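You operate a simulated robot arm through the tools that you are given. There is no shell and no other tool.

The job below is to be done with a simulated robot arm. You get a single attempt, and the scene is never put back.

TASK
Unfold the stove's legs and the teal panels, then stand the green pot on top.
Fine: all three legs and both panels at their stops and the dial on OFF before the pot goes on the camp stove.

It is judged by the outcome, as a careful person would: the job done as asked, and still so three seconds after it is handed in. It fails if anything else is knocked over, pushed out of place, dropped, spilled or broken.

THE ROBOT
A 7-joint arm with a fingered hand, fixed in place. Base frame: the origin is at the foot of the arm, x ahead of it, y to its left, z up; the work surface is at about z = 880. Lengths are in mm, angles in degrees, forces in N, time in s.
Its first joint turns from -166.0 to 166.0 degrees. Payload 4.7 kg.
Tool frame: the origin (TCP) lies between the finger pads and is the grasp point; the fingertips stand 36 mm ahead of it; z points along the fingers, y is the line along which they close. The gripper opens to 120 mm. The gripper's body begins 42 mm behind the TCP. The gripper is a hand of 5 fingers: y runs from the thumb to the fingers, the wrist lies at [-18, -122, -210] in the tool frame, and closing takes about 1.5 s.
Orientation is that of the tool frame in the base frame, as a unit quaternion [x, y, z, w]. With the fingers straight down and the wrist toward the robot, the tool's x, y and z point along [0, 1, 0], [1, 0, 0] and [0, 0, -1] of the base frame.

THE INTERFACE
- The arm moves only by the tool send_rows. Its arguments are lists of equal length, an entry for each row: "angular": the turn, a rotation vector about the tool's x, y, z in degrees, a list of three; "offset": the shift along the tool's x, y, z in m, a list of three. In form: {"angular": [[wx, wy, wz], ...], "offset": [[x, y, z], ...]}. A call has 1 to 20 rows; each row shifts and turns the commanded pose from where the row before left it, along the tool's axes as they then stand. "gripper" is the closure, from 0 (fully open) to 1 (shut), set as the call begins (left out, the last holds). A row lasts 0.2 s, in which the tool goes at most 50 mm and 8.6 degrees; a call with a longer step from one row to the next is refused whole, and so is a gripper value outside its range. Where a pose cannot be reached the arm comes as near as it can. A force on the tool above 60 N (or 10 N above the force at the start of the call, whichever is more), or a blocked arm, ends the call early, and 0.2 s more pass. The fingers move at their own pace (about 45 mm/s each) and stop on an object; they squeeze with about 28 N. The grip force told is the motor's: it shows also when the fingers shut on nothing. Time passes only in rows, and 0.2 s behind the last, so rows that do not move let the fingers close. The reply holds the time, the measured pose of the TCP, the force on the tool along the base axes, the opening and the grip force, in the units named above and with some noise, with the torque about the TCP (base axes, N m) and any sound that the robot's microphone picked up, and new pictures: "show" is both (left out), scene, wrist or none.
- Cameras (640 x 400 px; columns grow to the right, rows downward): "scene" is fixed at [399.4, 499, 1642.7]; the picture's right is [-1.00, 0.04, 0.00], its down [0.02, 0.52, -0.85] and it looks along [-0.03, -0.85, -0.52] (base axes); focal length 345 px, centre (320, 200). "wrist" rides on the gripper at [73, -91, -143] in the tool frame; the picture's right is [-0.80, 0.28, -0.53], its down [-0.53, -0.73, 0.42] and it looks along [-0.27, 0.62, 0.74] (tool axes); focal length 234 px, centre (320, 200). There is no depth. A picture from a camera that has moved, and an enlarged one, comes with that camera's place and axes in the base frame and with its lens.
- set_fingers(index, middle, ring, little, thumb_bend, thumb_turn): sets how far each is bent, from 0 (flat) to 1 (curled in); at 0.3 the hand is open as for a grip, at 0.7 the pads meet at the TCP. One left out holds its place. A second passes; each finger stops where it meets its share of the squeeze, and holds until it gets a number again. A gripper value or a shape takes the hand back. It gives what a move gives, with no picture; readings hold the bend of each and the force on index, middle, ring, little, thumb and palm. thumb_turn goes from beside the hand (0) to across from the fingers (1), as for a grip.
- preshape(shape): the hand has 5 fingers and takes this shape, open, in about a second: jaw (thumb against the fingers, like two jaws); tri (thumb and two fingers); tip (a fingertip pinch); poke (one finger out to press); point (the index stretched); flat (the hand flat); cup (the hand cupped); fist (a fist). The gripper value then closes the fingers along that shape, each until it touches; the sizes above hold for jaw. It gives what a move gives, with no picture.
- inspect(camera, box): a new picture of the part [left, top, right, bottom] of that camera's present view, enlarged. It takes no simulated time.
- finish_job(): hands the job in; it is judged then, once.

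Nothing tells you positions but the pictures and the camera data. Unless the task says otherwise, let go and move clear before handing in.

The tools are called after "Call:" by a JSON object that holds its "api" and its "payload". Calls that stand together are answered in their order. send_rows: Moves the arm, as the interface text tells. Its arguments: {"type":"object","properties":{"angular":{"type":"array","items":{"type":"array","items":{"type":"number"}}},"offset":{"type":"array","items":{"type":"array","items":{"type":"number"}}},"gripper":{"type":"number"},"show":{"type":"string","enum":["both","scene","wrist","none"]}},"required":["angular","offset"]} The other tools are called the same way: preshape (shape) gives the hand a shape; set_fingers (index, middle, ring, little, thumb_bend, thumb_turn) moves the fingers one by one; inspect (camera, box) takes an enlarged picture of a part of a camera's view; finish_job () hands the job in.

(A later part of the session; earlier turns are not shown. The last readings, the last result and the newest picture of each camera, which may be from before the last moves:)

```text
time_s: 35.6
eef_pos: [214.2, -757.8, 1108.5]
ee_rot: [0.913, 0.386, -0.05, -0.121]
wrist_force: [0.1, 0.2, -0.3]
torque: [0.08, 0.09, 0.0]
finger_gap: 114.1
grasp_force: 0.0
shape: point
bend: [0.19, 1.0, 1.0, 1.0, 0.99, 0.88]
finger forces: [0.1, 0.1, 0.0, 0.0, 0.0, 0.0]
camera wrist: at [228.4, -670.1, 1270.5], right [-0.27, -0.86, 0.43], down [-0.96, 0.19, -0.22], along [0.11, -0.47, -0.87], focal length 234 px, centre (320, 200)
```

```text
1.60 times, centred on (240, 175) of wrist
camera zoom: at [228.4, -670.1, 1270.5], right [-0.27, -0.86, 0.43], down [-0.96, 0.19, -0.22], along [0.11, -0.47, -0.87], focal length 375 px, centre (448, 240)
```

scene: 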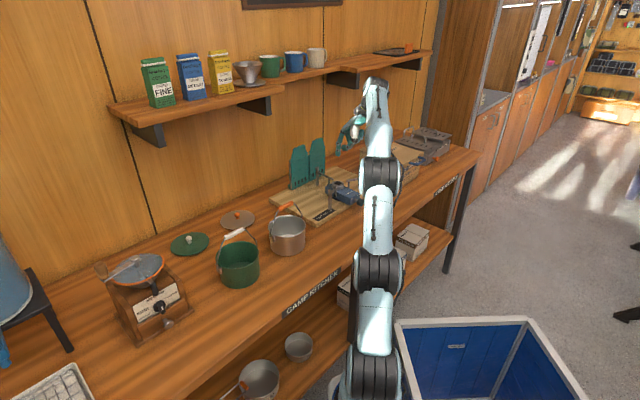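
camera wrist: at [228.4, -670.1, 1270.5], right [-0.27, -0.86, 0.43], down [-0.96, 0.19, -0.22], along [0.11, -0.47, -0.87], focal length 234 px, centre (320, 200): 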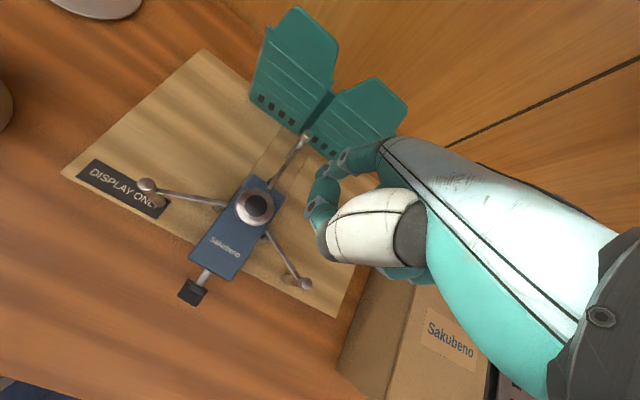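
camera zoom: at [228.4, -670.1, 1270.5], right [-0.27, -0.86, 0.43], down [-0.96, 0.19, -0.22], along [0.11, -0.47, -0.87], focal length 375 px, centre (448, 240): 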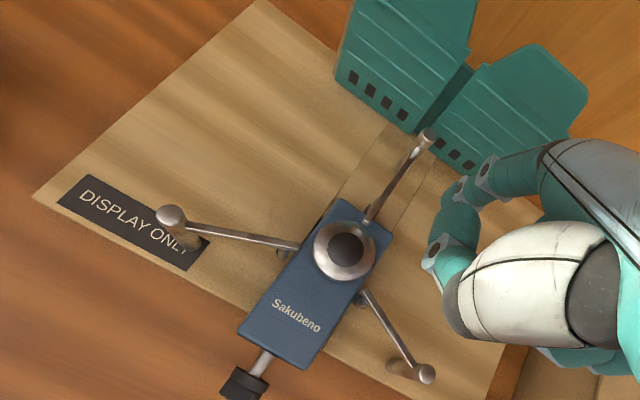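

All three legs now stand out at about 120° from one another. Next is the dial: its axis is at about (192, -652, 920); I'll bring the finger above it and look at it closely.

Call:
{"api": "send_rows", "payload": {"angular": [[-7.5, 0, 0], [-7.5, 0, 0], [0, 0, 3.3], [0, 0, 0], [0, 0, 0], [0, 0, 0], [0, 0, 0], [0, 0, 0], [0, 0, 0], [0, 0, 0]], "offset": [[0, 0, 0], [0, 0, 0], [0, 0, 0], [0.0089, -0.0344, 0], [0.0089, -0.0344, 0], [0.0089, -0.0344, 0], [0.0089, -0.0344, 0], [0.0089, -0.0344, 0], [0, 0, 0.03], [0, 0, 0.03]], "show": "none"}}

Call:
{"api": "inspect", "payload": {"camera": "scene", "box": [320, 155, 400, 215]}}

Call:
{"api": "inspect", "payload": {"camera": "wrist", "box": [220, 120, 380, 270]}}

```text
time_s: 37.8
eef_pos: [125.3, -599.2, 1048.8]
ee_rot: [0.932, 0.362, -0.001, 0.0]
wrist_force: [-0.2, 0.9, 0.3]
torque: [0.0, 0.0, 0.03]
finger_gap: 114.4
grasp_force: 0.0
shape: point
bend: [0.19, 1.0, 1.0, 1.0, 0.99, 0.88]
finger forces: [0.1, 0.0, 0.1, 0.1, 0.0, 0.1]
```

```text
6.67 times, centred on (360, 185) of scene
camera zoom: at [399.4, 499.0, 1642.7], right [-1.0, 0.04, 0.0], down [0.02, 0.52, -0.85], along [-0.03, -0.85, -0.52], focal length 2299 px, centre (53, 300)
```

zoom: 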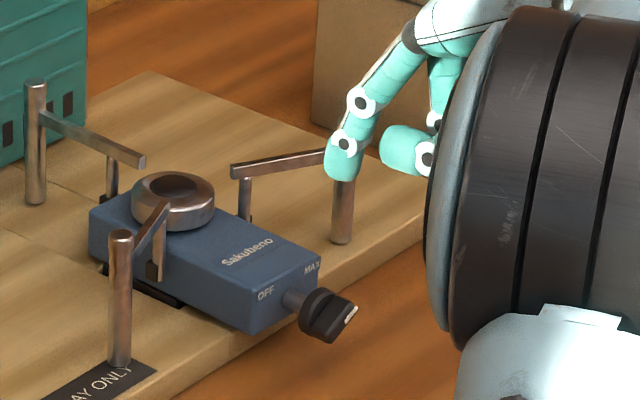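

```text
2.67 times, centred on (300, 195) of wrist
camera zoom: at [118.8, -483.0, 1191.9], right [-0.4, -0.75, 0.53], down [-0.89, 0.18, -0.42], along [0.22, -0.64, -0.74], focal length 624 px, centre (373, 213)
```

zoom: 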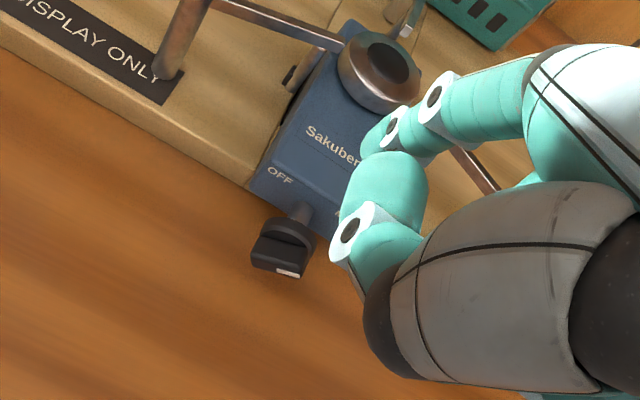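

Call:
{"api": "send_rows", "payload": {"angular": [[0, 0, 0], [0, 0, 0], [0, 0, 0]], "offset": [[0.005, 0.0024, 0.028], [0, 0, 0.028], [0, 0, 0.022]], "show": "none"}}

Call:
{"api": "inspect", "payload": {"camera": "scene", "box": [340, 175, 390, 220]}}

Call:
{"api": "inspect", "payload": {"camera": "wrist", "box": [240, 140, 350, 250]}}

```text
time_s: 38.6
eef_pos: [133.2, -597.3, 971.0]
ee_rot: [0.932, 0.362, -0.001, 0.0]
wrist_force: [0.5, -0.4, 0.4]
torque: [0.0, -0.01, 0.01]
finger_gap: 114.3
grasp_force: 0.1
shape: point
bend: [0.19, 1.0, 1.0, 1.0, 0.99, 0.88]
finger forces: [0.1, 0.0, 0.1, 0.0, 0.0, 0.1]
```

```text
8.89 times, centred on (365, 198) of scene
camera zoom: at [399.4, 499.0, 1642.7], right [-1.0, 0.04, 0.0], down [0.02, 0.52, -0.85], along [-0.03, -0.85, -0.52], focal length 3065 px, centre (-80, 222)
```

zoom: 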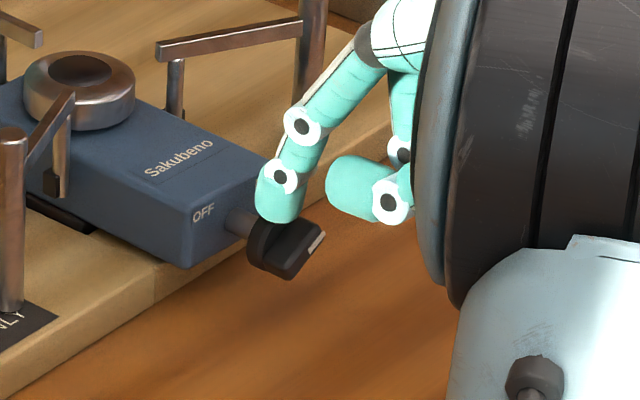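

```text
3.64 times, centred on (295, 195) of wrist
camera zoom: at [125.7, -480.9, 1114.2], right [-0.4, -0.75, 0.53], down [-0.89, 0.18, -0.42], along [0.22, -0.64, -0.74], focal length 852 px, centre (411, 218)
```

zoom: 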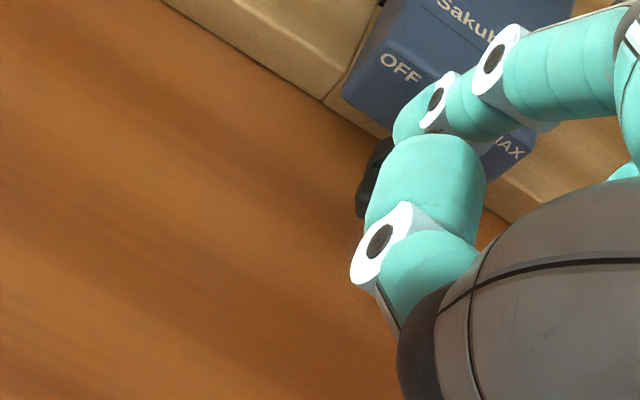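

Call:
{"api": "send_rows", "payload": {"angular": [[0, 0, 0], [0, 0, 0]], "offset": [[-0.003, -0.0015, 0.008], [0, 0, 0.008]], "show": "none"}}

Call:
{"api": "send_rows", "payload": {"angular": [[0, 0, 0]], "offset": [[0, 0, 0.005]], "show": "none"}}

Call:
{"api": "inspect", "payload": {"camera": "scene", "box": [340, 175, 390, 220]}}

```text
time_s: 39.2
eef_pos: [130.0, -598.2, 953.8]
ee_rot: [0.932, 0.362, 0.0, 0.0]
wrist_force: [1.2, 0.8, 1.7]
torque: [-0.03, -0.07, 0.14]
finger_gap: 0.0
grasp_force: 0.2
shape: point
bend: [0.19, 1.0, 1.0, 1.0, 0.99, 0.88]
finger forces: [1.4, 0.1, 0.0, 0.0, 0.0, 0.1]
```

```text
time_s: 39.6
eef_pos: [130.8, -597.3, 948.0]
ee_rot: [0.932, 0.362, -0.001, 0.0]
wrist_force: [0.9, 0.8, 0.6]
torque: [0.0, -0.06, 0.07]
finger_gap: 0.0
grasp_force: 0.1
shape: point
bend: [0.19, 1.0, 1.0, 1.0, 0.99, 0.88]
finger forces: [1.4, 0.0, 0.0, 0.0, 0.1, 0.0]
```

```text
8.89 times, centred on (365, 198) of scene
camera zoom: at [399.4, 499.0, 1642.7], right [-1.0, 0.04, 0.0], down [0.02, 0.52, -0.85], along [-0.03, -0.85, -0.52], focal length 3065 px, centre (-80, 222)
```

zoom: 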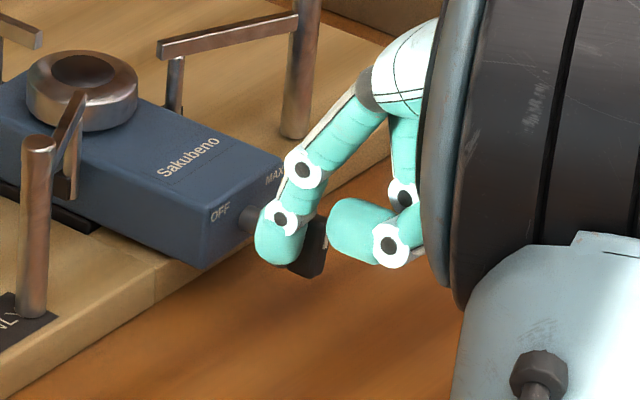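

The light stove gave way a little sideways under the finger instead of the dial turning. I'll lift straight off and look.

Call:
{"api": "send_rows", "payload": {"angular": [[0, 0, 0], [0, 0, 0], [0, 0, 0], [0, 0, 0]], "offset": [[0.002, 0, -0.02], [0, 0, -0.03], [0, 0, -0.04], [-0.03, -0.03, 0]], "show": "none"}}

Call:
{"api": "inspect", "payload": {"camera": "scene", "box": [320, 165, 390, 220]}}

Call:
{"api": "inspect", "payload": {"camera": "wrist", "box": [200, 90, 380, 270]}}

```text
time_s: 40.6
eef_pos: [90.7, -594.4, 1041.1]
ee_rot: [0.932, 0.364, 0.0, -0.001]
wrist_force: [0.2, 1.2, -0.1]
torque: [-0.02, 0.02, 0.0]
finger_gap: 114.0
grasp_force: 0.2
shape: point
bend: [0.19, 1.0, 1.0, 1.0, 0.99, 0.88]
finger forces: [0.0, 0.0, 0.0, 0.0, 0.0, 0.1]
```

```text
7.27 times, centred on (355, 192) of scene
camera zoom: at [399.4, 499.0, 1642.7], right [-1.0, 0.04, 0.0], down [0.02, 0.52, -0.85], along [-0.03, -0.85, -0.52], focal length 2508 px, centre (66, 254)
```

zoom: 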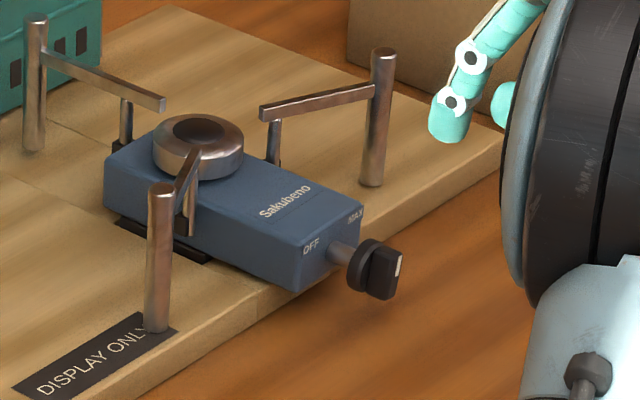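

```text
2.22 times, centred on (290, 180) of wrist
camera zoom: at [83.6, -476.5, 1184.4], right [-0.4, -0.75, 0.53], down [-0.89, 0.18, -0.42], along [0.22, -0.64, -0.74], focal length 520 px, centre (387, 244)
```

zoom: 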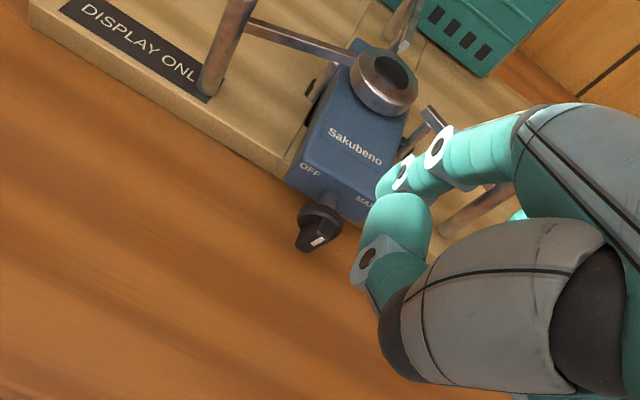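

The dial did turn partway. I'll get a closer frontal look at its pointer.

Call:
{"api": "inspect", "payload": {"camera": "wrist", "box": [240, 120, 320, 190]}}

Call:
{"api": "inspect", "payload": {"camera": "scene", "box": [345, 180, 380, 210]}}

```text
5.71 times, centred on (280, 155) of wrist
camera zoom: at [83.6, -476.5, 1184.4], right [-0.4, -0.75, 0.53], down [-0.89, 0.18, -0.42], along [0.22, -0.64, -0.74], focal length 1338 px, centre (549, 457)
```

zoom: 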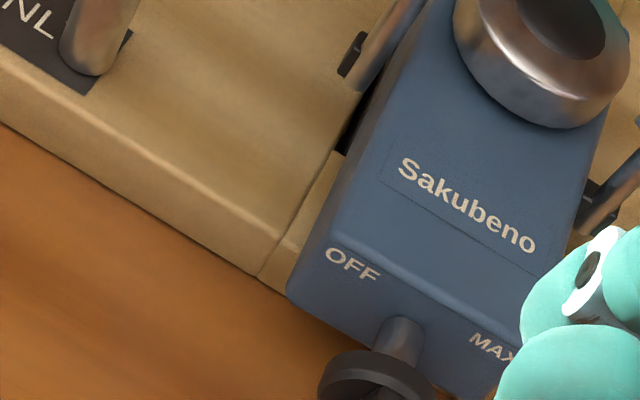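

```text
13.33 times, centred on (362, 195) of scene
camera zoom: at [399.4, 499.0, 1642.7], right [-1.0, 0.04, 0.0], down [0.02, 0.52, -0.85], along [-0.03, -0.85, -0.52], focal length 4598 px, centre (-247, 267)
```

zoom: 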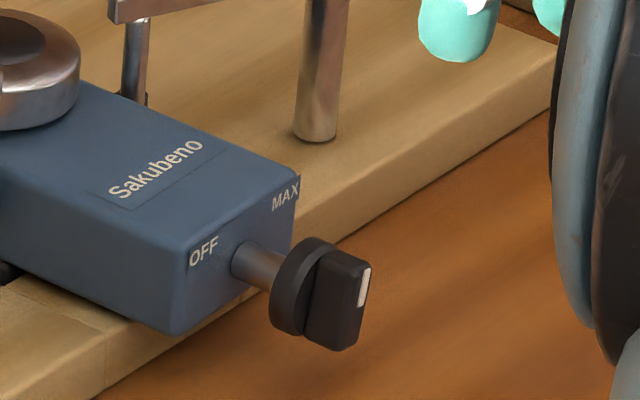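

The pointer is now close to straight up. I'll bring the finger to the right side of the dial's bar so that I can push its top over to the left.

Call:
{"api": "send_rows", "payload": {"angular": [[0, 0, 0], [0, 0, 0], [0, 0, 0]], "offset": [[-0.0169, 0.0235, 0], [0, 0, 0.03], [0, 0, 0.03]], "show": "none"}}

Call:
{"api": "inspect", "payload": {"camera": "scene", "box": [345, 175, 395, 215]}}

Call:
{"api": "inspect", "payload": {"camera": "wrist", "box": [220, 110, 350, 250]}}

```text
time_s: 41.4
eef_pos: [91.8, -622.8, 981.9]
ee_rot: [0.932, 0.362, 0.0, 0.0]
wrist_force: [0.2, 0.4, 0.6]
torque: [-0.03, -0.02, -0.02]
finger_gap: 114.3
grasp_force: 0.1
shape: point
bend: [0.19, 1.0, 1.0, 1.0, 0.99, 0.88]
finger forces: [0.0, 0.0, 0.0, 0.0, 0.0, 0.0]
```

```text
10.00 times, centred on (370, 195) of scene
camera zoom: at [399.4, 499.0, 1642.7], right [-1.0, 0.04, 0.0], down [0.02, 0.52, -0.85], along [-0.03, -0.85, -0.52], focal length 3448 px, centre (-180, 250)
```

zoom: 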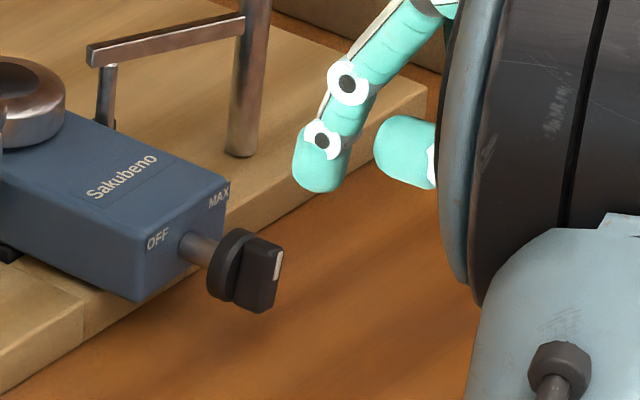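

```text
2.86 times, centred on (285, 180) of wrist
camera zoom: at [84.8, -506.5, 1124.5], right [-0.4, -0.75, 0.53], down [-0.89, 0.18, -0.42], along [0.22, -0.64, -0.74], focal length 669 px, centre (420, 257)
```

zoom: 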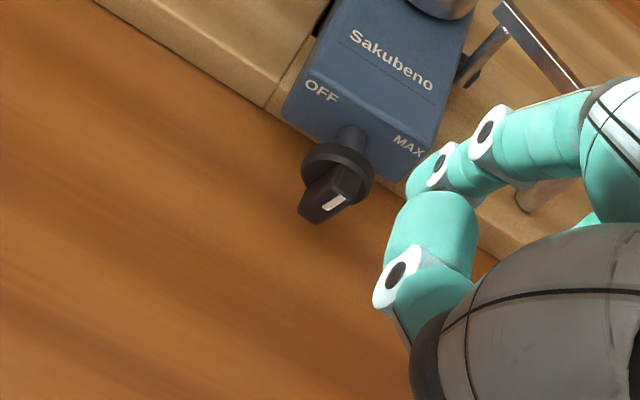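

Call:
{"api": "send_rows", "payload": {"angular": [[0, 0, 0], [0, 0, 0]], "offset": [[0, 0.005, 0.014], [0, 0, 0.015]], "show": "none"}}

Call:
{"api": "inspect", "payload": {"camera": "scene", "box": [345, 175, 395, 215]}}

Call:
{"api": "inspect", "payload": {"camera": "wrist", "box": [220, 110, 350, 250]}}

```text
time_s: 42.0
eef_pos: [96.2, -627.2, 950.8]
ee_rot: [0.932, 0.362, 0.0, 0.0]
wrist_force: [0.1, 0.0, 0.5]
torque: [-0.03, 0.01, -0.01]
finger_gap: 114.6
grasp_force: 0.0
shape: point
bend: [0.19, 1.0, 1.0, 1.0, 0.99, 0.88]
finger forces: [0.1, 0.0, 0.1, 0.0, 0.0, 0.0]
```

```text
10.00 times, centred on (370, 195) of scene
camera zoom: at [399.4, 499.0, 1642.7], right [-1.0, 0.04, 0.0], down [0.02, 0.52, -0.85], along [-0.03, -0.85, -0.52], focal length 3448 px, centre (-180, 250)
```

zoom: 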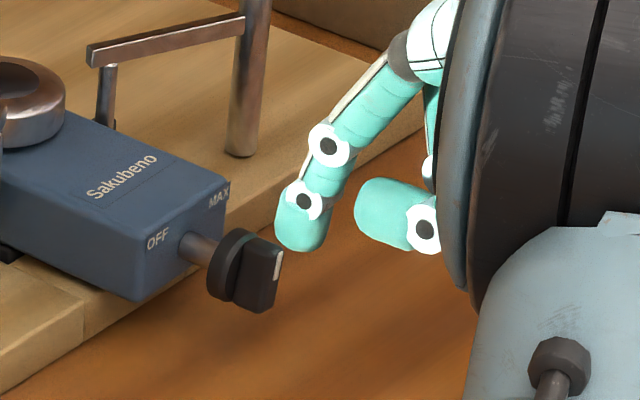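

```text
2.86 times, centred on (285, 180) of wrist
camera zoom: at [89.2, -510.5, 1094.9], right [-0.4, -0.75, 0.53], down [-0.89, 0.18, -0.42], along [0.22, -0.64, -0.74], focal length 669 px, centre (420, 257)
```

zoom: 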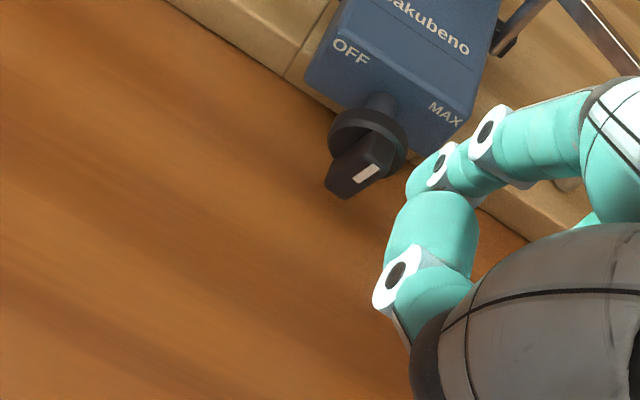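

The fingertip is beside the bar's right face. I'll sweep it left and slightly up, following the dial's arc.

Call:
{"api": "send_rows", "payload": {"angular": [[0, 0, 0], [0, 0, 0]], "offset": [[0.006, 0, 0], [0.0035, 0, -0.003]], "show": "none"}}

Call:
{"api": "inspect", "payload": {"camera": "scene", "box": [345, 175, 395, 215]}}

Call:
{"api": "inspect", "payload": {"camera": "wrist", "box": [220, 110, 350, 250]}}

```text
time_s: 42.6
eef_pos: [102.1, -621.0, 953.7]
ee_rot: [0.932, 0.362, 0.0, -0.001]
wrist_force: [0.1, 0.4, 0.3]
torque: [-0.03, 0.03, 0.01]
finger_gap: 114.3
grasp_force: 0.1
shape: point
bend: [0.19, 1.0, 1.0, 1.0, 0.99, 0.88]
finger forces: [0.1, 0.1, 0.0, 0.0, 0.0, 0.0]
```

```text
10.00 times, centred on (370, 195) of scene
camera zoom: at [399.4, 499.0, 1642.7], right [-1.0, 0.04, 0.0], down [0.02, 0.52, -0.85], along [-0.03, -0.85, -0.52], focal length 3448 px, centre (-180, 250)
```

zoom: 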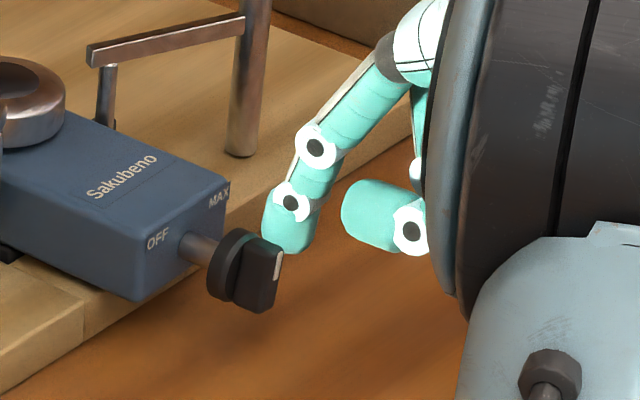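

```text
2.86 times, centred on (285, 180) of wrist
camera zoom: at [95.5, -504.4, 1097.9], right [-0.4, -0.75, 0.53], down [-0.89, 0.18, -0.42], along [0.22, -0.64, -0.74], focal length 669 px, centre (420, 257)
```

zoom: 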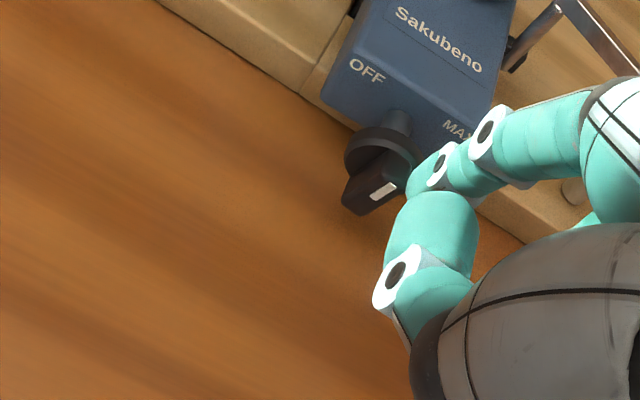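

Call:
{"api": "send_rows", "payload": {"angular": [[0, 0, 0], [0, 0, 0]], "offset": [[0.004, 0, 0], [0.004, 0, -0.001]], "show": "none"}}

Call:
{"api": "inspect", "payload": {"camera": "scene", "box": [345, 175, 395, 215]}}

Call:
{"api": "inspect", "payload": {"camera": "wrist", "box": [220, 110, 350, 250]}}

```text
time_s: 43.2
eef_pos: [108.3, -616.5, 955.0]
ee_rot: [0.932, 0.362, 0.0, 0.0]
wrist_force: [-0.3, -0.4, 0.6]
torque: [-0.02, -0.02, -0.03]
finger_gap: 114.5
grasp_force: 0.1
shape: point
bend: [0.19, 1.0, 1.0, 1.0, 0.99, 0.88]
finger forces: [0.6, 0.0, 0.0, 0.0, 0.0, 0.0]
```

```text
10.00 times, centred on (370, 195) of scene
camera zoom: at [399.4, 499.0, 1642.7], right [-1.0, 0.04, 0.0], down [0.02, 0.52, -0.85], along [-0.03, -0.85, -0.52], focal length 3448 px, centre (-180, 250)
```

zoom: 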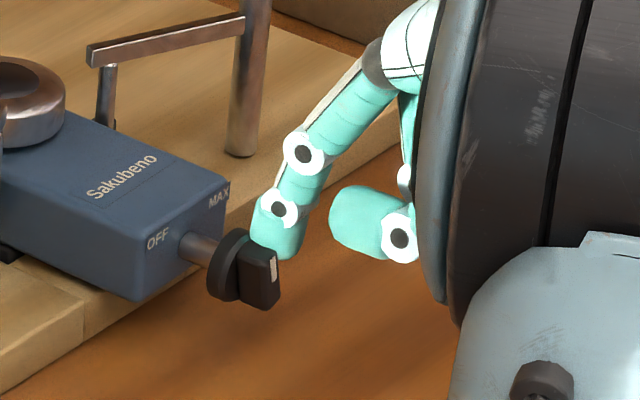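

```text
2.86 times, centred on (285, 180) of wrist
camera zoom: at [101.2, -499.0, 1098.2], right [-0.4, -0.75, 0.53], down [-0.89, 0.18, -0.42], along [0.22, -0.64, -0.74], focal length 669 px, centre (420, 257)
```

zoom: 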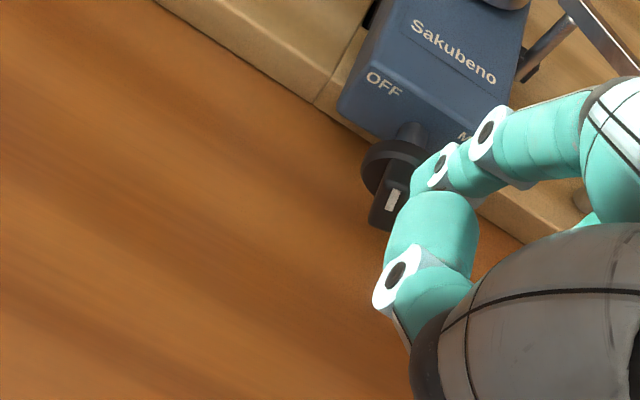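

It's turning with only about 0.6 N and the stove is staying still. Continuing the sweep.

Call:
{"api": "send_rows", "payload": {"angular": [[0, 0, 0], [0, 0, 0]], "offset": [[0.004, 0, -0.0025], [0.004, 0, -0.0015]], "show": "none"}}

Call:
{"api": "send_rows", "payload": {"angular": [[0, 0, 0]], "offset": [[0.004, 0, -0.001]], "show": "none"}}

Call:
{"api": "inspect", "payload": {"camera": "scene", "box": [345, 175, 395, 215]}}

Call:
{"api": "inspect", "payload": {"camera": "wrist", "box": [220, 110, 350, 250]}}

```text
time_s: 43.8
eef_pos: [114.0, -609.8, 958.1]
ee_rot: [0.932, 0.362, 0.0, 0.0]
wrist_force: [-0.6, 0.3, 0.4]
torque: [-0.03, 0.03, 0.0]
finger_gap: 114.2
grasp_force: 0.0
shape: point
bend: [0.19, 1.0, 1.0, 1.0, 0.99, 0.88]
finger forces: [0.3, 0.1, 0.1, 0.0, 0.1, 0.0]
```

```text
time_s: 44.2
eef_pos: [118.3, -608.3, 960.1]
ee_rot: [0.932, 0.363, 0.0, -0.001]
wrist_force: [-0.2, 0.0, -0.3]
torque: [-0.03, -0.03, -0.03]
finger_gap: 114.2
grasp_force: 0.0
shape: point
bend: [0.19, 1.0, 1.0, 1.0, 0.99, 0.88]
finger forces: [0.1, 0.0, 0.0, 0.1, 0.1, 0.0]
```

```text
10.00 times, centred on (370, 195) of scene
camera zoom: at [399.4, 499.0, 1642.7], right [-1.0, 0.04, 0.0], down [0.02, 0.52, -0.85], along [-0.03, -0.85, -0.52], focal length 3448 px, centre (-180, 250)
```

zoom: 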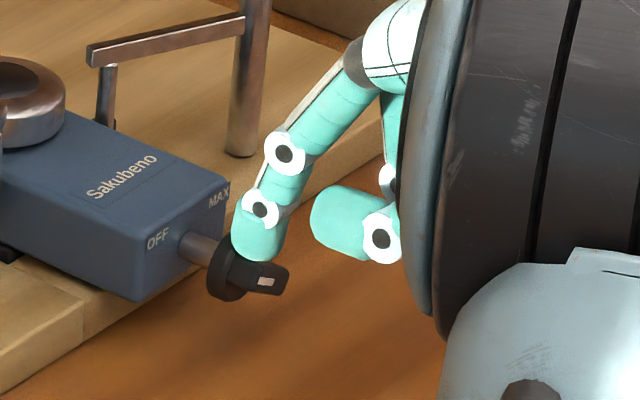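

```text
2.86 times, centred on (285, 180) of wrist
camera zoom: at [110.1, -490.8, 1103.4], right [-0.4, -0.75, 0.52], down [-0.89, 0.18, -0.42], along [0.22, -0.64, -0.74], focal length 669 px, centre (420, 257)
```

zoom: 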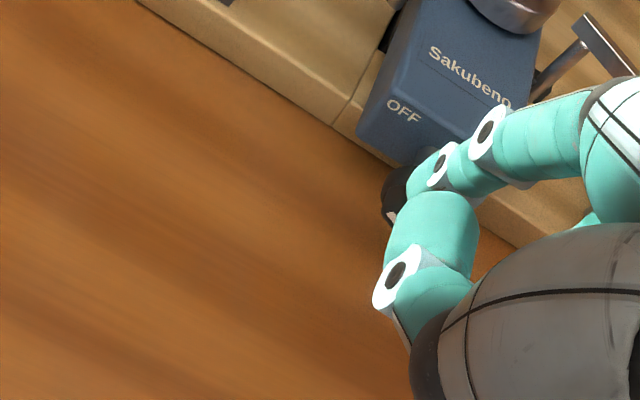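

Call:
{"api": "send_rows", "payload": {"angular": [[0, 0, 0], [0, 0, 0], [0, 0, 0]], "offset": [[0, 0, -0.03], [-0.015, 0, -0.03], [-0.03, -0.01, -0.01]], "show": "none"}}

Call:
{"api": "inspect", "payload": {"camera": "scene", "box": [345, 180, 385, 212]}}

Call:
{"api": "inspect", "payload": {"camera": "wrist", "box": [220, 100, 350, 230]}}

```text
time_s: 45.0
eef_pos: [76.8, -629.9, 1031.0]
ee_rot: [0.932, 0.363, 0.0, 0.0]
wrist_force: [0.1, 0.3, 0.1]
torque: [0.01, 0.02, -0.02]
finger_gap: 114.1
grasp_force: 0.0
shape: point
bend: [0.19, 1.0, 1.0, 1.0, 0.99, 0.88]
finger forces: [0.0, 0.1, 0.0, 0.0, 0.0, 0.0]
```

```text
12.50 times, centred on (365, 196) of scene
camera zoom: at [399.4, 499.0, 1642.7], right [-1.0, 0.04, 0.0], down [0.02, 0.52, -0.85], along [-0.03, -0.85, -0.52], focal length 4310 px, centre (-242, 250)
```

zoom: 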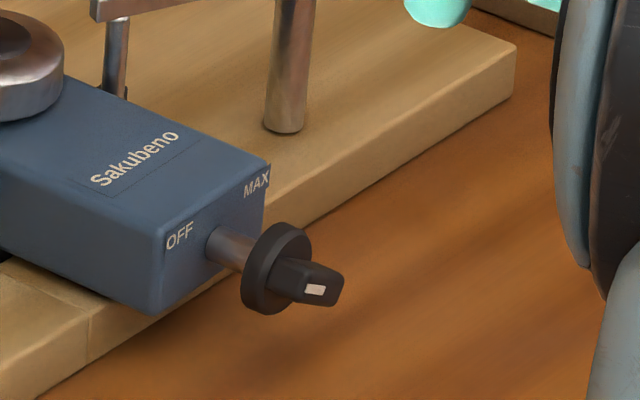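

```text
3.08 times, centred on (285, 165) of wrist
camera zoom: at [69.9, -512.9, 1174.8], right [-0.4, -0.75, 0.53], down [-0.89, 0.18, -0.42], along [0.22, -0.64, -0.74], focal length 720 px, centre (428, 308)
```

zoom: 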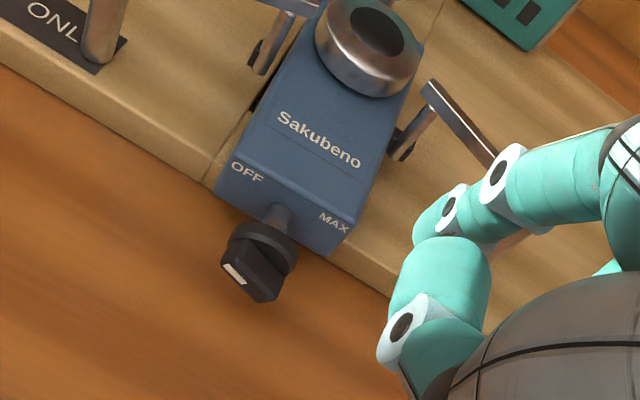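

Call:
{"api": "inspect", "payload": {"camera": "wrist", "box": [245, 140, 295, 175]}}

Call:
{"api": "inspect", "payload": {"camera": "scene", "box": [355, 192, 375, 210]}}

```text
11.43 times, centred on (270, 158) of wrist
camera zoom: at [69.9, -512.9, 1174.8], right [-0.4, -0.75, 0.53], down [-0.89, 0.18, -0.42], along [0.22, -0.64, -0.74], focal length 2676 px, centre (891, 686)
```

zoom: 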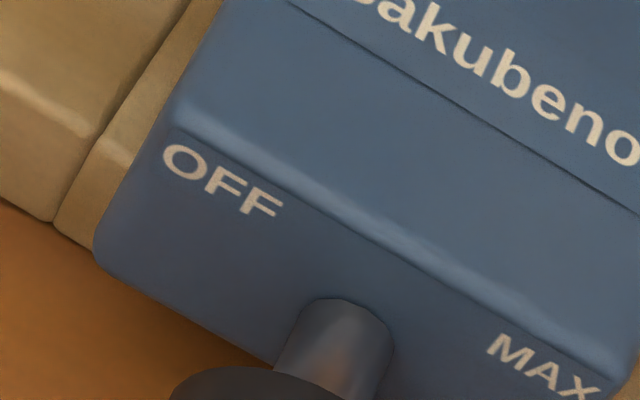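

```text
16.00 times, centred on (365, 201) of scene
camera zoom: at [399.4, 499.0, 1642.7], right [-1.0, 0.04, 0.0], down [0.02, 0.52, -0.85], along [-0.03, -0.85, -0.52], focal length 5517 px, centre (-400, 184)
```

zoom: 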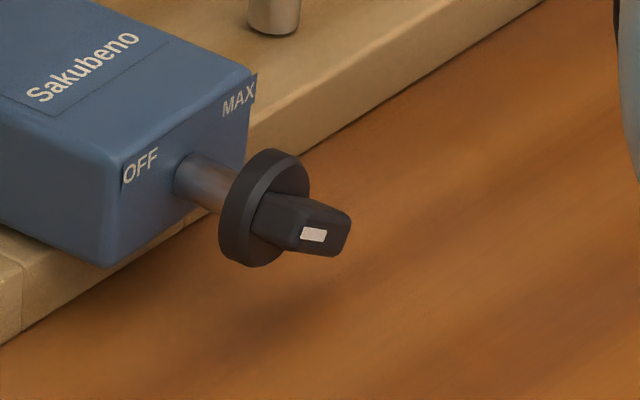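

Call:
{"api": "inspect", "payload": {"camera": "wrist", "box": [240, 165, 290, 205]}}

```text
10.00 times, centred on (265, 185) of wrist
camera zoom: at [69.9, -512.9, 1174.8], right [-0.4, -0.75, 0.53], down [-0.89, 0.18, -0.42], along [0.22, -0.64, -0.74], focal length 2342 px, centre (870, 350)
```

zoom: 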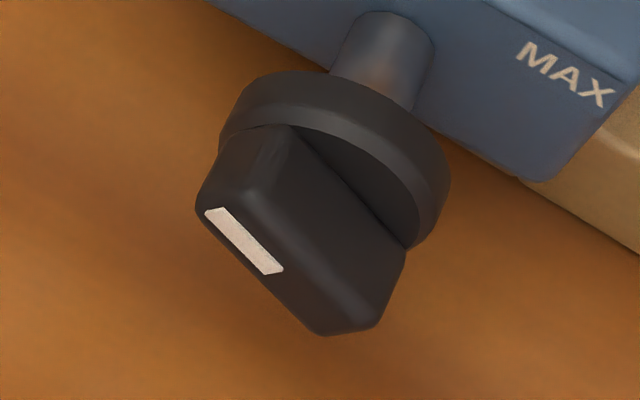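

The pointer now reads about 150–158°, i.e. at or very near OFF. I'll press its left end down gently to make sure it's against the stop.

Call:
{"api": "send_rows", "payload": {"angular": [[0, 0, 0], [0, 0, 0], [0, 0, 0], [0, 0, 0]], "offset": [[0.0237, 0.0054, 0], [0.0237, 0.0054, 0], [0, 0, 0.03], [0, 0, 0.029]], "show": "none"}}

Call:
{"api": "send_rows", "payload": {"angular": [[0, 0, 0], [0, 0, 0]], "offset": [[0, 0, 0.004], [0, 0, 0.004]], "show": "none"}}

Call:
{"api": "inspect", "payload": {"camera": "scene", "box": [345, 175, 395, 215]}}

```text
time_s: 46.0
eef_pos: [119.6, -605.0, 971.6]
ee_rot: [0.932, 0.363, -0.001, 0.0]
wrist_force: [0.1, 0.8, 0.2]
torque: [-0.02, 0.01, 0.0]
finger_gap: 114.2
grasp_force: 0.0
shape: point
bend: [0.19, 1.0, 1.0, 1.0, 0.99, 0.88]
finger forces: [0.1, 0.0, 0.0, 0.0, 0.1, 0.0]
```

```text
time_s: 46.6
eef_pos: [119.1, -604.5, 962.7]
ee_rot: [0.932, 0.363, 0.0, 0.0]
wrist_force: [-0.3, -0.1, 0.3]
torque: [-0.01, 0.0, -0.05]
finger_gap: 114.2
grasp_force: 0.0
shape: point
bend: [0.19, 1.0, 1.0, 1.0, 0.99, 0.88]
finger forces: [0.0, 0.1, 0.0, 0.0, 0.0, 0.0]
```

```text
10.00 times, centred on (370, 195) of scene
camera zoom: at [399.4, 499.0, 1642.7], right [-1.0, 0.04, 0.0], down [0.02, 0.52, -0.85], along [-0.03, -0.85, -0.52], focal length 3448 px, centre (-180, 250)
```

zoom: 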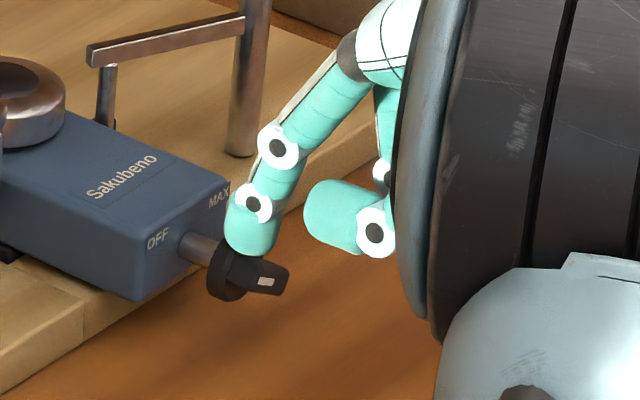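

Call:
{"api": "send_rows", "payload": {"angular": [[0, 0, 0]], "offset": [[0, -0.004, 0.003]], "show": "none"}}

Call:
{"api": "send_rows", "payload": {"angular": [[0, 0, 0]], "offset": [[0, 0, 0.003]], "show": "none"}}

Call:
{"api": "send_rows", "payload": {"angular": [[0, 0, 0]], "offset": [[0, 0, 0.003]], "show": "none"}}

Call:
{"api": "inspect", "payload": {"camera": "scene", "box": [345, 175, 395, 215]}}

```text
time_s: 47.0
eef_pos: [116.9, -602.5, 960.1]
ee_rot: [0.932, 0.362, 0.0, -0.001]
wrist_force: [0.6, -0.5, 0.0]
torque: [-0.07, -0.01, 0.02]
finger_gap: 0.1
grasp_force: 0.0
shape: point
bend: [0.19, 1.0, 1.0, 1.0, 0.99, 0.88]
finger forces: [0.7, 0.0, 0.1, 0.1, 0.1, 0.0]
```

```text
time_s: 47.4
eef_pos: [116.7, -602.7, 958.2]
ee_rot: [0.932, 0.362, -0.001, 0.002]
wrist_force: [-0.7, 0.4, 3.1]
torque: [-0.08, -0.13, -0.03]
finger_gap: 0.0
grasp_force: 0.0
shape: point
bend: [0.18, 1.0, 1.0, 1.0, 0.99, 0.88]
finger forces: [1.9, 0.1, 0.1, 0.1, 0.0, 0.0]
```

```text
time_s: 47.8
eef_pos: [115.9, -603.5, 954.8]
ee_rot: [0.932, 0.363, -0.001, 0.0]
wrist_force: [-1.4, 2.7, 6.9]
torque: [-0.22, -0.48, 0.07]
finger_gap: 0.0
grasp_force: 0.0
shape: point
bend: [0.19, 1.0, 1.0, 1.0, 0.99, 0.88]
finger forces: [6.5, 0.1, 0.0, 0.0, 0.0, 0.1]
```

```text
10.00 times, centred on (370, 195) of scene
camera zoom: at [399.4, 499.0, 1642.7], right [-1.0, 0.04, 0.0], down [0.02, 0.52, -0.85], along [-0.03, -0.85, -0.52], focal length 3448 px, centre (-180, 250)
```

zoom: 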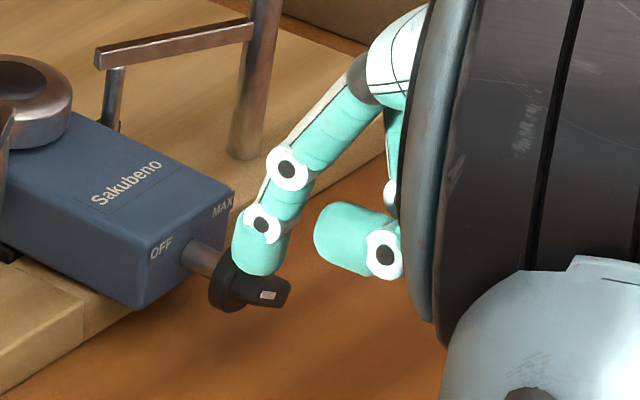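

The force rises without the dial turning further (and the stove starts to tip), so it is at its OFF stop. I'll lift off at once.

Call:
{"api": "send_rows", "payload": {"angular": [[0, 0, 0], [0, 0, 0], [0, 0, 0], [0, 0, 0]], "offset": [[0, 0, -0.008], [0, 0, -0.02], [0, 0, -0.035], [-0.04, -0.015, -0.01]], "show": "none"}}

Call:
{"api": "inspect", "payload": {"camera": "scene", "box": [315, 160, 385, 215]}}

Call:
{"api": "inspect", "payload": {"camera": "wrist", "box": [180, 60, 350, 230]}}

Call:
{"api": "inspect", "payload": {"camera": "wrist", "box": [235, 155, 290, 205]}}

```text
time_s: 48.8
eef_pos: [75.4, -619.8, 1028.2]
ee_rot: [0.932, 0.363, 0.0, 0.0]
wrist_force: [0.3, -0.4, 0.4]
torque: [0.02, 0.04, -0.01]
finger_gap: 0.0
grasp_force: 0.0
shape: point
bend: [0.19, 1.0, 1.0, 1.0, 0.99, 0.88]
finger forces: [0.0, 0.0, 0.0, 0.0, 0.0, 0.0]
```

```text
7.27 times, centred on (350, 188) of scene
camera zoom: at [399.4, 499.0, 1642.7], right [-1.0, 0.04, 0.0], down [0.02, 0.52, -0.85], along [-0.03, -0.85, -0.52], focal length 2508 px, centre (102, 291)
```

zoom: 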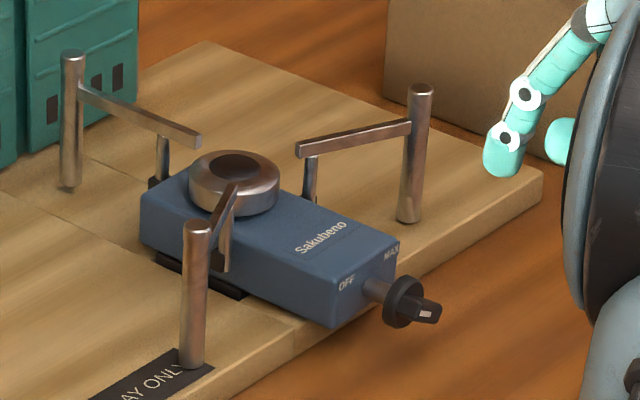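

```text
2.35 times, centred on (265, 145) of wrist
camera zoom: at [68.5, -502.0, 1171.1], right [-0.4, -0.75, 0.53], down [-0.89, 0.18, -0.42], along [0.22, -0.64, -0.74], focal length 551 px, centre (449, 329)
```

zoom: 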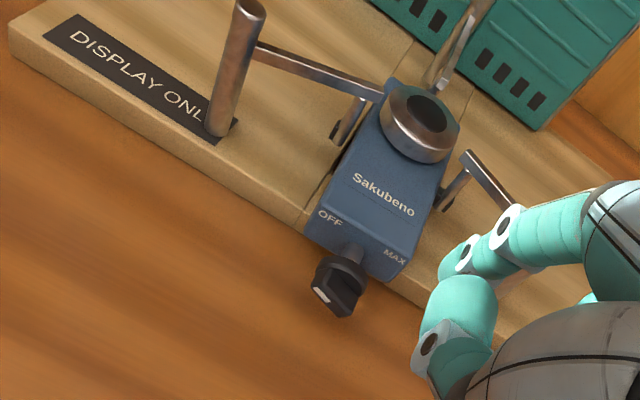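

```text
8.00 times, centred on (262, 180) of wrist
camera zoom: at [68.5, -502.0, 1171.1], right [-0.4, -0.75, 0.53], down [-0.89, 0.18, -0.42], along [0.22, -0.64, -0.74], focal length 1873 px, centre (780, 360)
```

zoom: 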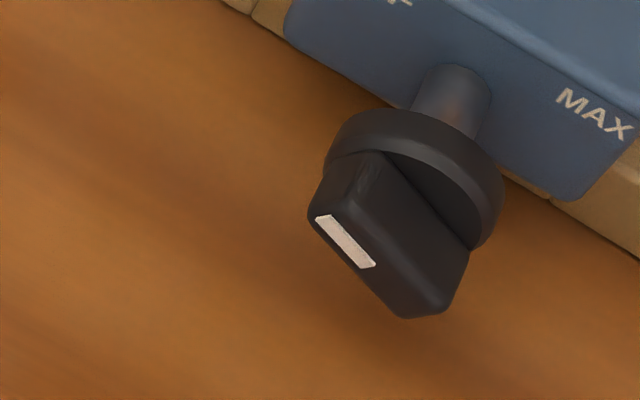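

All three legs and the dial are done: legs at stops and pointer at OFF. Next the panels: I'll open the thumb out of the way, raise the hand and move the straight finger above and behind the left panel's tab.

Call:
{"api": "set_fingers", "payload": {"thumb_bend": 0.3}}

Call:
{"api": "send_rows", "payload": {"angular": [[0, 0, -1.4], [0, 0, 0], [0, 0, 0], [0, 0, 0], [0, 0, 0], [0, 0, 0], [0, 0, 0], [0, 0, 0], [0, 0, 0]], "offset": [[0, 0, -0.042], [0, 0, -0.042], [0, 0, -0.042], [0.0094, 0.0432, 0], [0.0094, 0.0432, 0], [0.0094, 0.0432, 0], [0.0094, 0.0432, 0], [0.0094, 0.0432, 0], [0.0094, 0.0432, 0]]}}

```text
time_s: 49.8
eef_pos: [75.0, -618.0, 1026.9]
ee_rot: [0.932, 0.362, 0.0, 0.001]
wrist_force: [-0.4, -0.4, 0.0]
torque: [0.02, 0.0, 0.02]
finger_gap: 130.2
grasp_force: 0.1
shape: fingers
bend: [0.19, 1.0, 1.0, 1.0, 0.3, 0.88]
finger forces: [0.1, 0.0, 0.0, 0.0, 0.0, 0.0]
```

```text
time_s: 51.8
eef_pos: [295.0, -769.8, 1151.6]
ee_rot: [0.927, 0.374, 0.0, 0.002]
wrist_force: [-0.9, 0.1, 1.5]
torque: [-0.02, -0.01, 0.02]
finger_gap: 130.4
grasp_force: 0.0
shape: fingers
bend: [0.19, 1.0, 1.0, 1.0, 0.3, 0.88]
finger forces: [0.0, 0.1, 0.0, 0.0, 0.1, 0.0]
camera wrist: at [286.0, -652.4, 1295.2], right [-0.39, -0.76, 0.53], down [-0.89, 0.16, -0.42], along [0.24, -0.63, -0.74], focal length 234 px, centre (320, 200)
```

scene: 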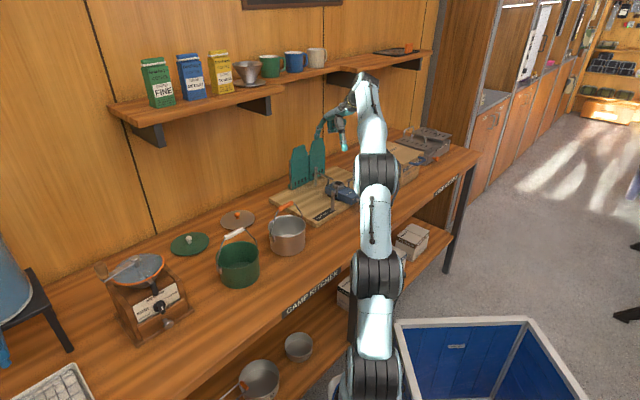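
wrist: 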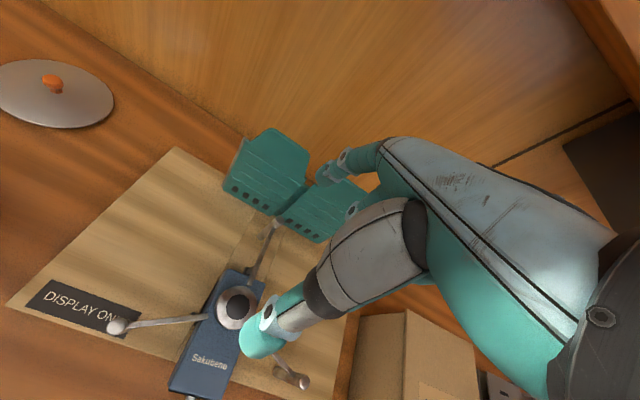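

Call:
{"api": "inspect", "payload": {"camera": "wrist", "box": [210, 110, 370, 250]}}

Call:
{"api": "inspect", "payload": {"camera": "scene", "box": [280, 95, 365, 200]}}

```text
2.86 times, centred on (290, 180) of wrist
camera zoom: at [286.0, -652.4, 1295.2], right [-0.39, -0.76, 0.53], down [-0.89, 0.16, -0.42], along [0.24, -0.63, -0.74], focal length 669 px, centre (406, 257)
```

zoom: 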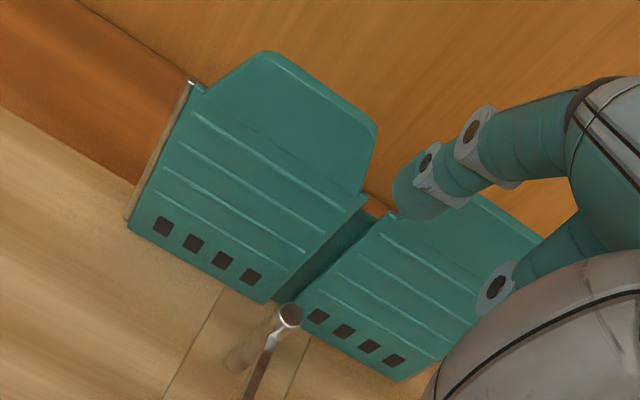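

```text
3.81 times, centred on (322, 148) of scene
camera zoom: at [399.4, 499.0, 1642.7], right [-1.0, 0.04, 0.0], down [0.02, 0.52, -0.85], along [-0.03, -0.85, -0.52], focal length 1314 px, centre (310, 400)
```

zoom: 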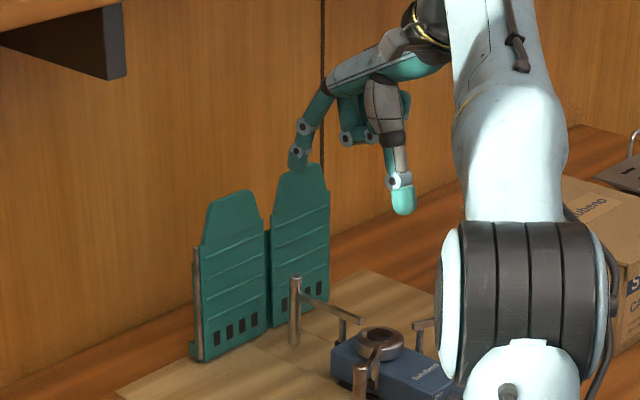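

Calibration agrees: left tab spans about 20–75 mm from its hinge rod. I'll move over it so the fingertip ends up behind the tab, then look before lowering.

Call:
{"api": "send_rows", "payload": {"angular": [[0, 0, 0], [0, 0, 0], [0, 0, 0]], "offset": [[0.0106, 0.0285, 0], [0.0106, 0.0285, 0], [0.0106, 0.0285, 0]], "show": "none"}}

Call:
{"api": "inspect", "payload": {"camera": "wrist", "box": [210, 110, 370, 250]}}

Call:
{"api": "inspect", "payload": {"camera": "scene", "box": [280, 95, 365, 200]}}

```text
time_s: 52.6
eef_pos: [377.8, -807.6, 1152.6]
ee_rot: [0.927, 0.374, 0.0, 0.0]
wrist_force: [-1.1, -0.2, 0.6]
torque: [0.0, -0.06, 0.0]
finger_gap: 130.3
grasp_force: 0.0
shape: fingers
bend: [0.19, 1.0, 1.0, 1.0, 0.3, 0.88]
finger forces: [0.1, 0.1, 0.0, 0.1, 0.1, 0.0]
```

```text
2.86 times, centred on (290, 180) of wrist
camera zoom: at [368.9, -691.8, 1297.0], right [-0.39, -0.76, 0.53], down [-0.89, 0.16, -0.42], along [0.24, -0.63, -0.74], focal length 669 px, centre (406, 257)
```

zoom: 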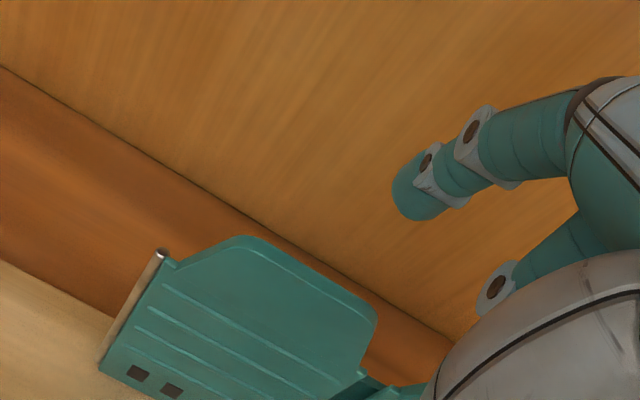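

```text
3.81 times, centred on (322, 148) of scene
camera zoom: at [399.4, 499.0, 1642.7], right [-1.0, 0.04, 0.0], down [0.02, 0.52, -0.85], along [-0.03, -0.85, -0.52], focal length 1314 px, centre (310, 400)
```

zoom: 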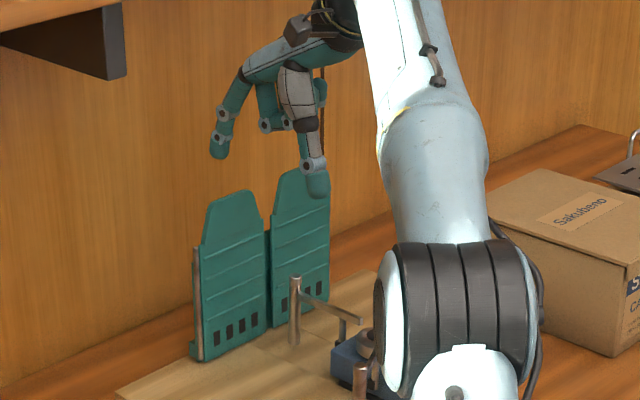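

Call:
{"api": "send_rows", "payload": {"angular": [[0, 0, 0], [0, 0, 0], [0, 0, 0]], "offset": [[0, 0.004, 0.02], [0, 0, 0.02], [0, 0, 0.021]], "show": "none"}}

Call:
{"api": "inspect", "payload": {"camera": "wrist", "box": [210, 110, 370, 250]}}

Call:
{"api": "inspect", "payload": {"camera": "scene", "box": [280, 105, 365, 200]}}

```text
time_s: 53.4
eef_pos: [380.6, -810.2, 1091.1]
ee_rot: [0.928, 0.374, -0.001, 0.001]
wrist_force: [-0.8, -0.3, 0.9]
torque: [-0.01, 0.01, 0.05]
finger_gap: 130.6
grasp_force: 0.1
shape: fingers
bend: [0.19, 1.0, 1.0, 1.0, 0.3, 0.88]
finger forces: [0.0, 0.1, 0.1, 0.0, 0.0, 0.1]
```

```text
2.86 times, centred on (290, 180) of wrist
camera zoom: at [371.0, -694.5, 1234.9], right [-0.39, -0.76, 0.53], down [-0.89, 0.16, -0.42], along [0.24, -0.63, -0.74], focal length 669 px, centre (406, 257)
```

zoom: 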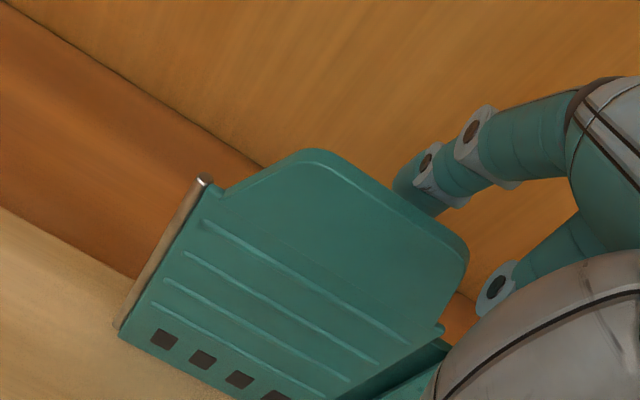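

```text
4.21 times, centred on (322, 152) of scene
camera zoom: at [399.4, 499.0, 1642.7], right [-1.0, 0.04, 0.0], down [0.02, 0.52, -0.85], along [-0.03, -0.85, -0.52], focal length 1452 px, centre (310, 400)
```

zoom: 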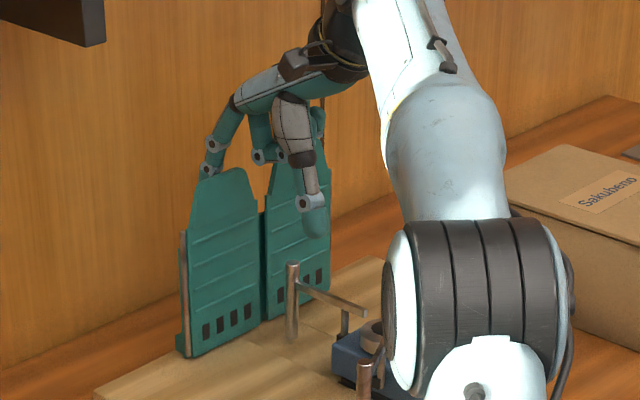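

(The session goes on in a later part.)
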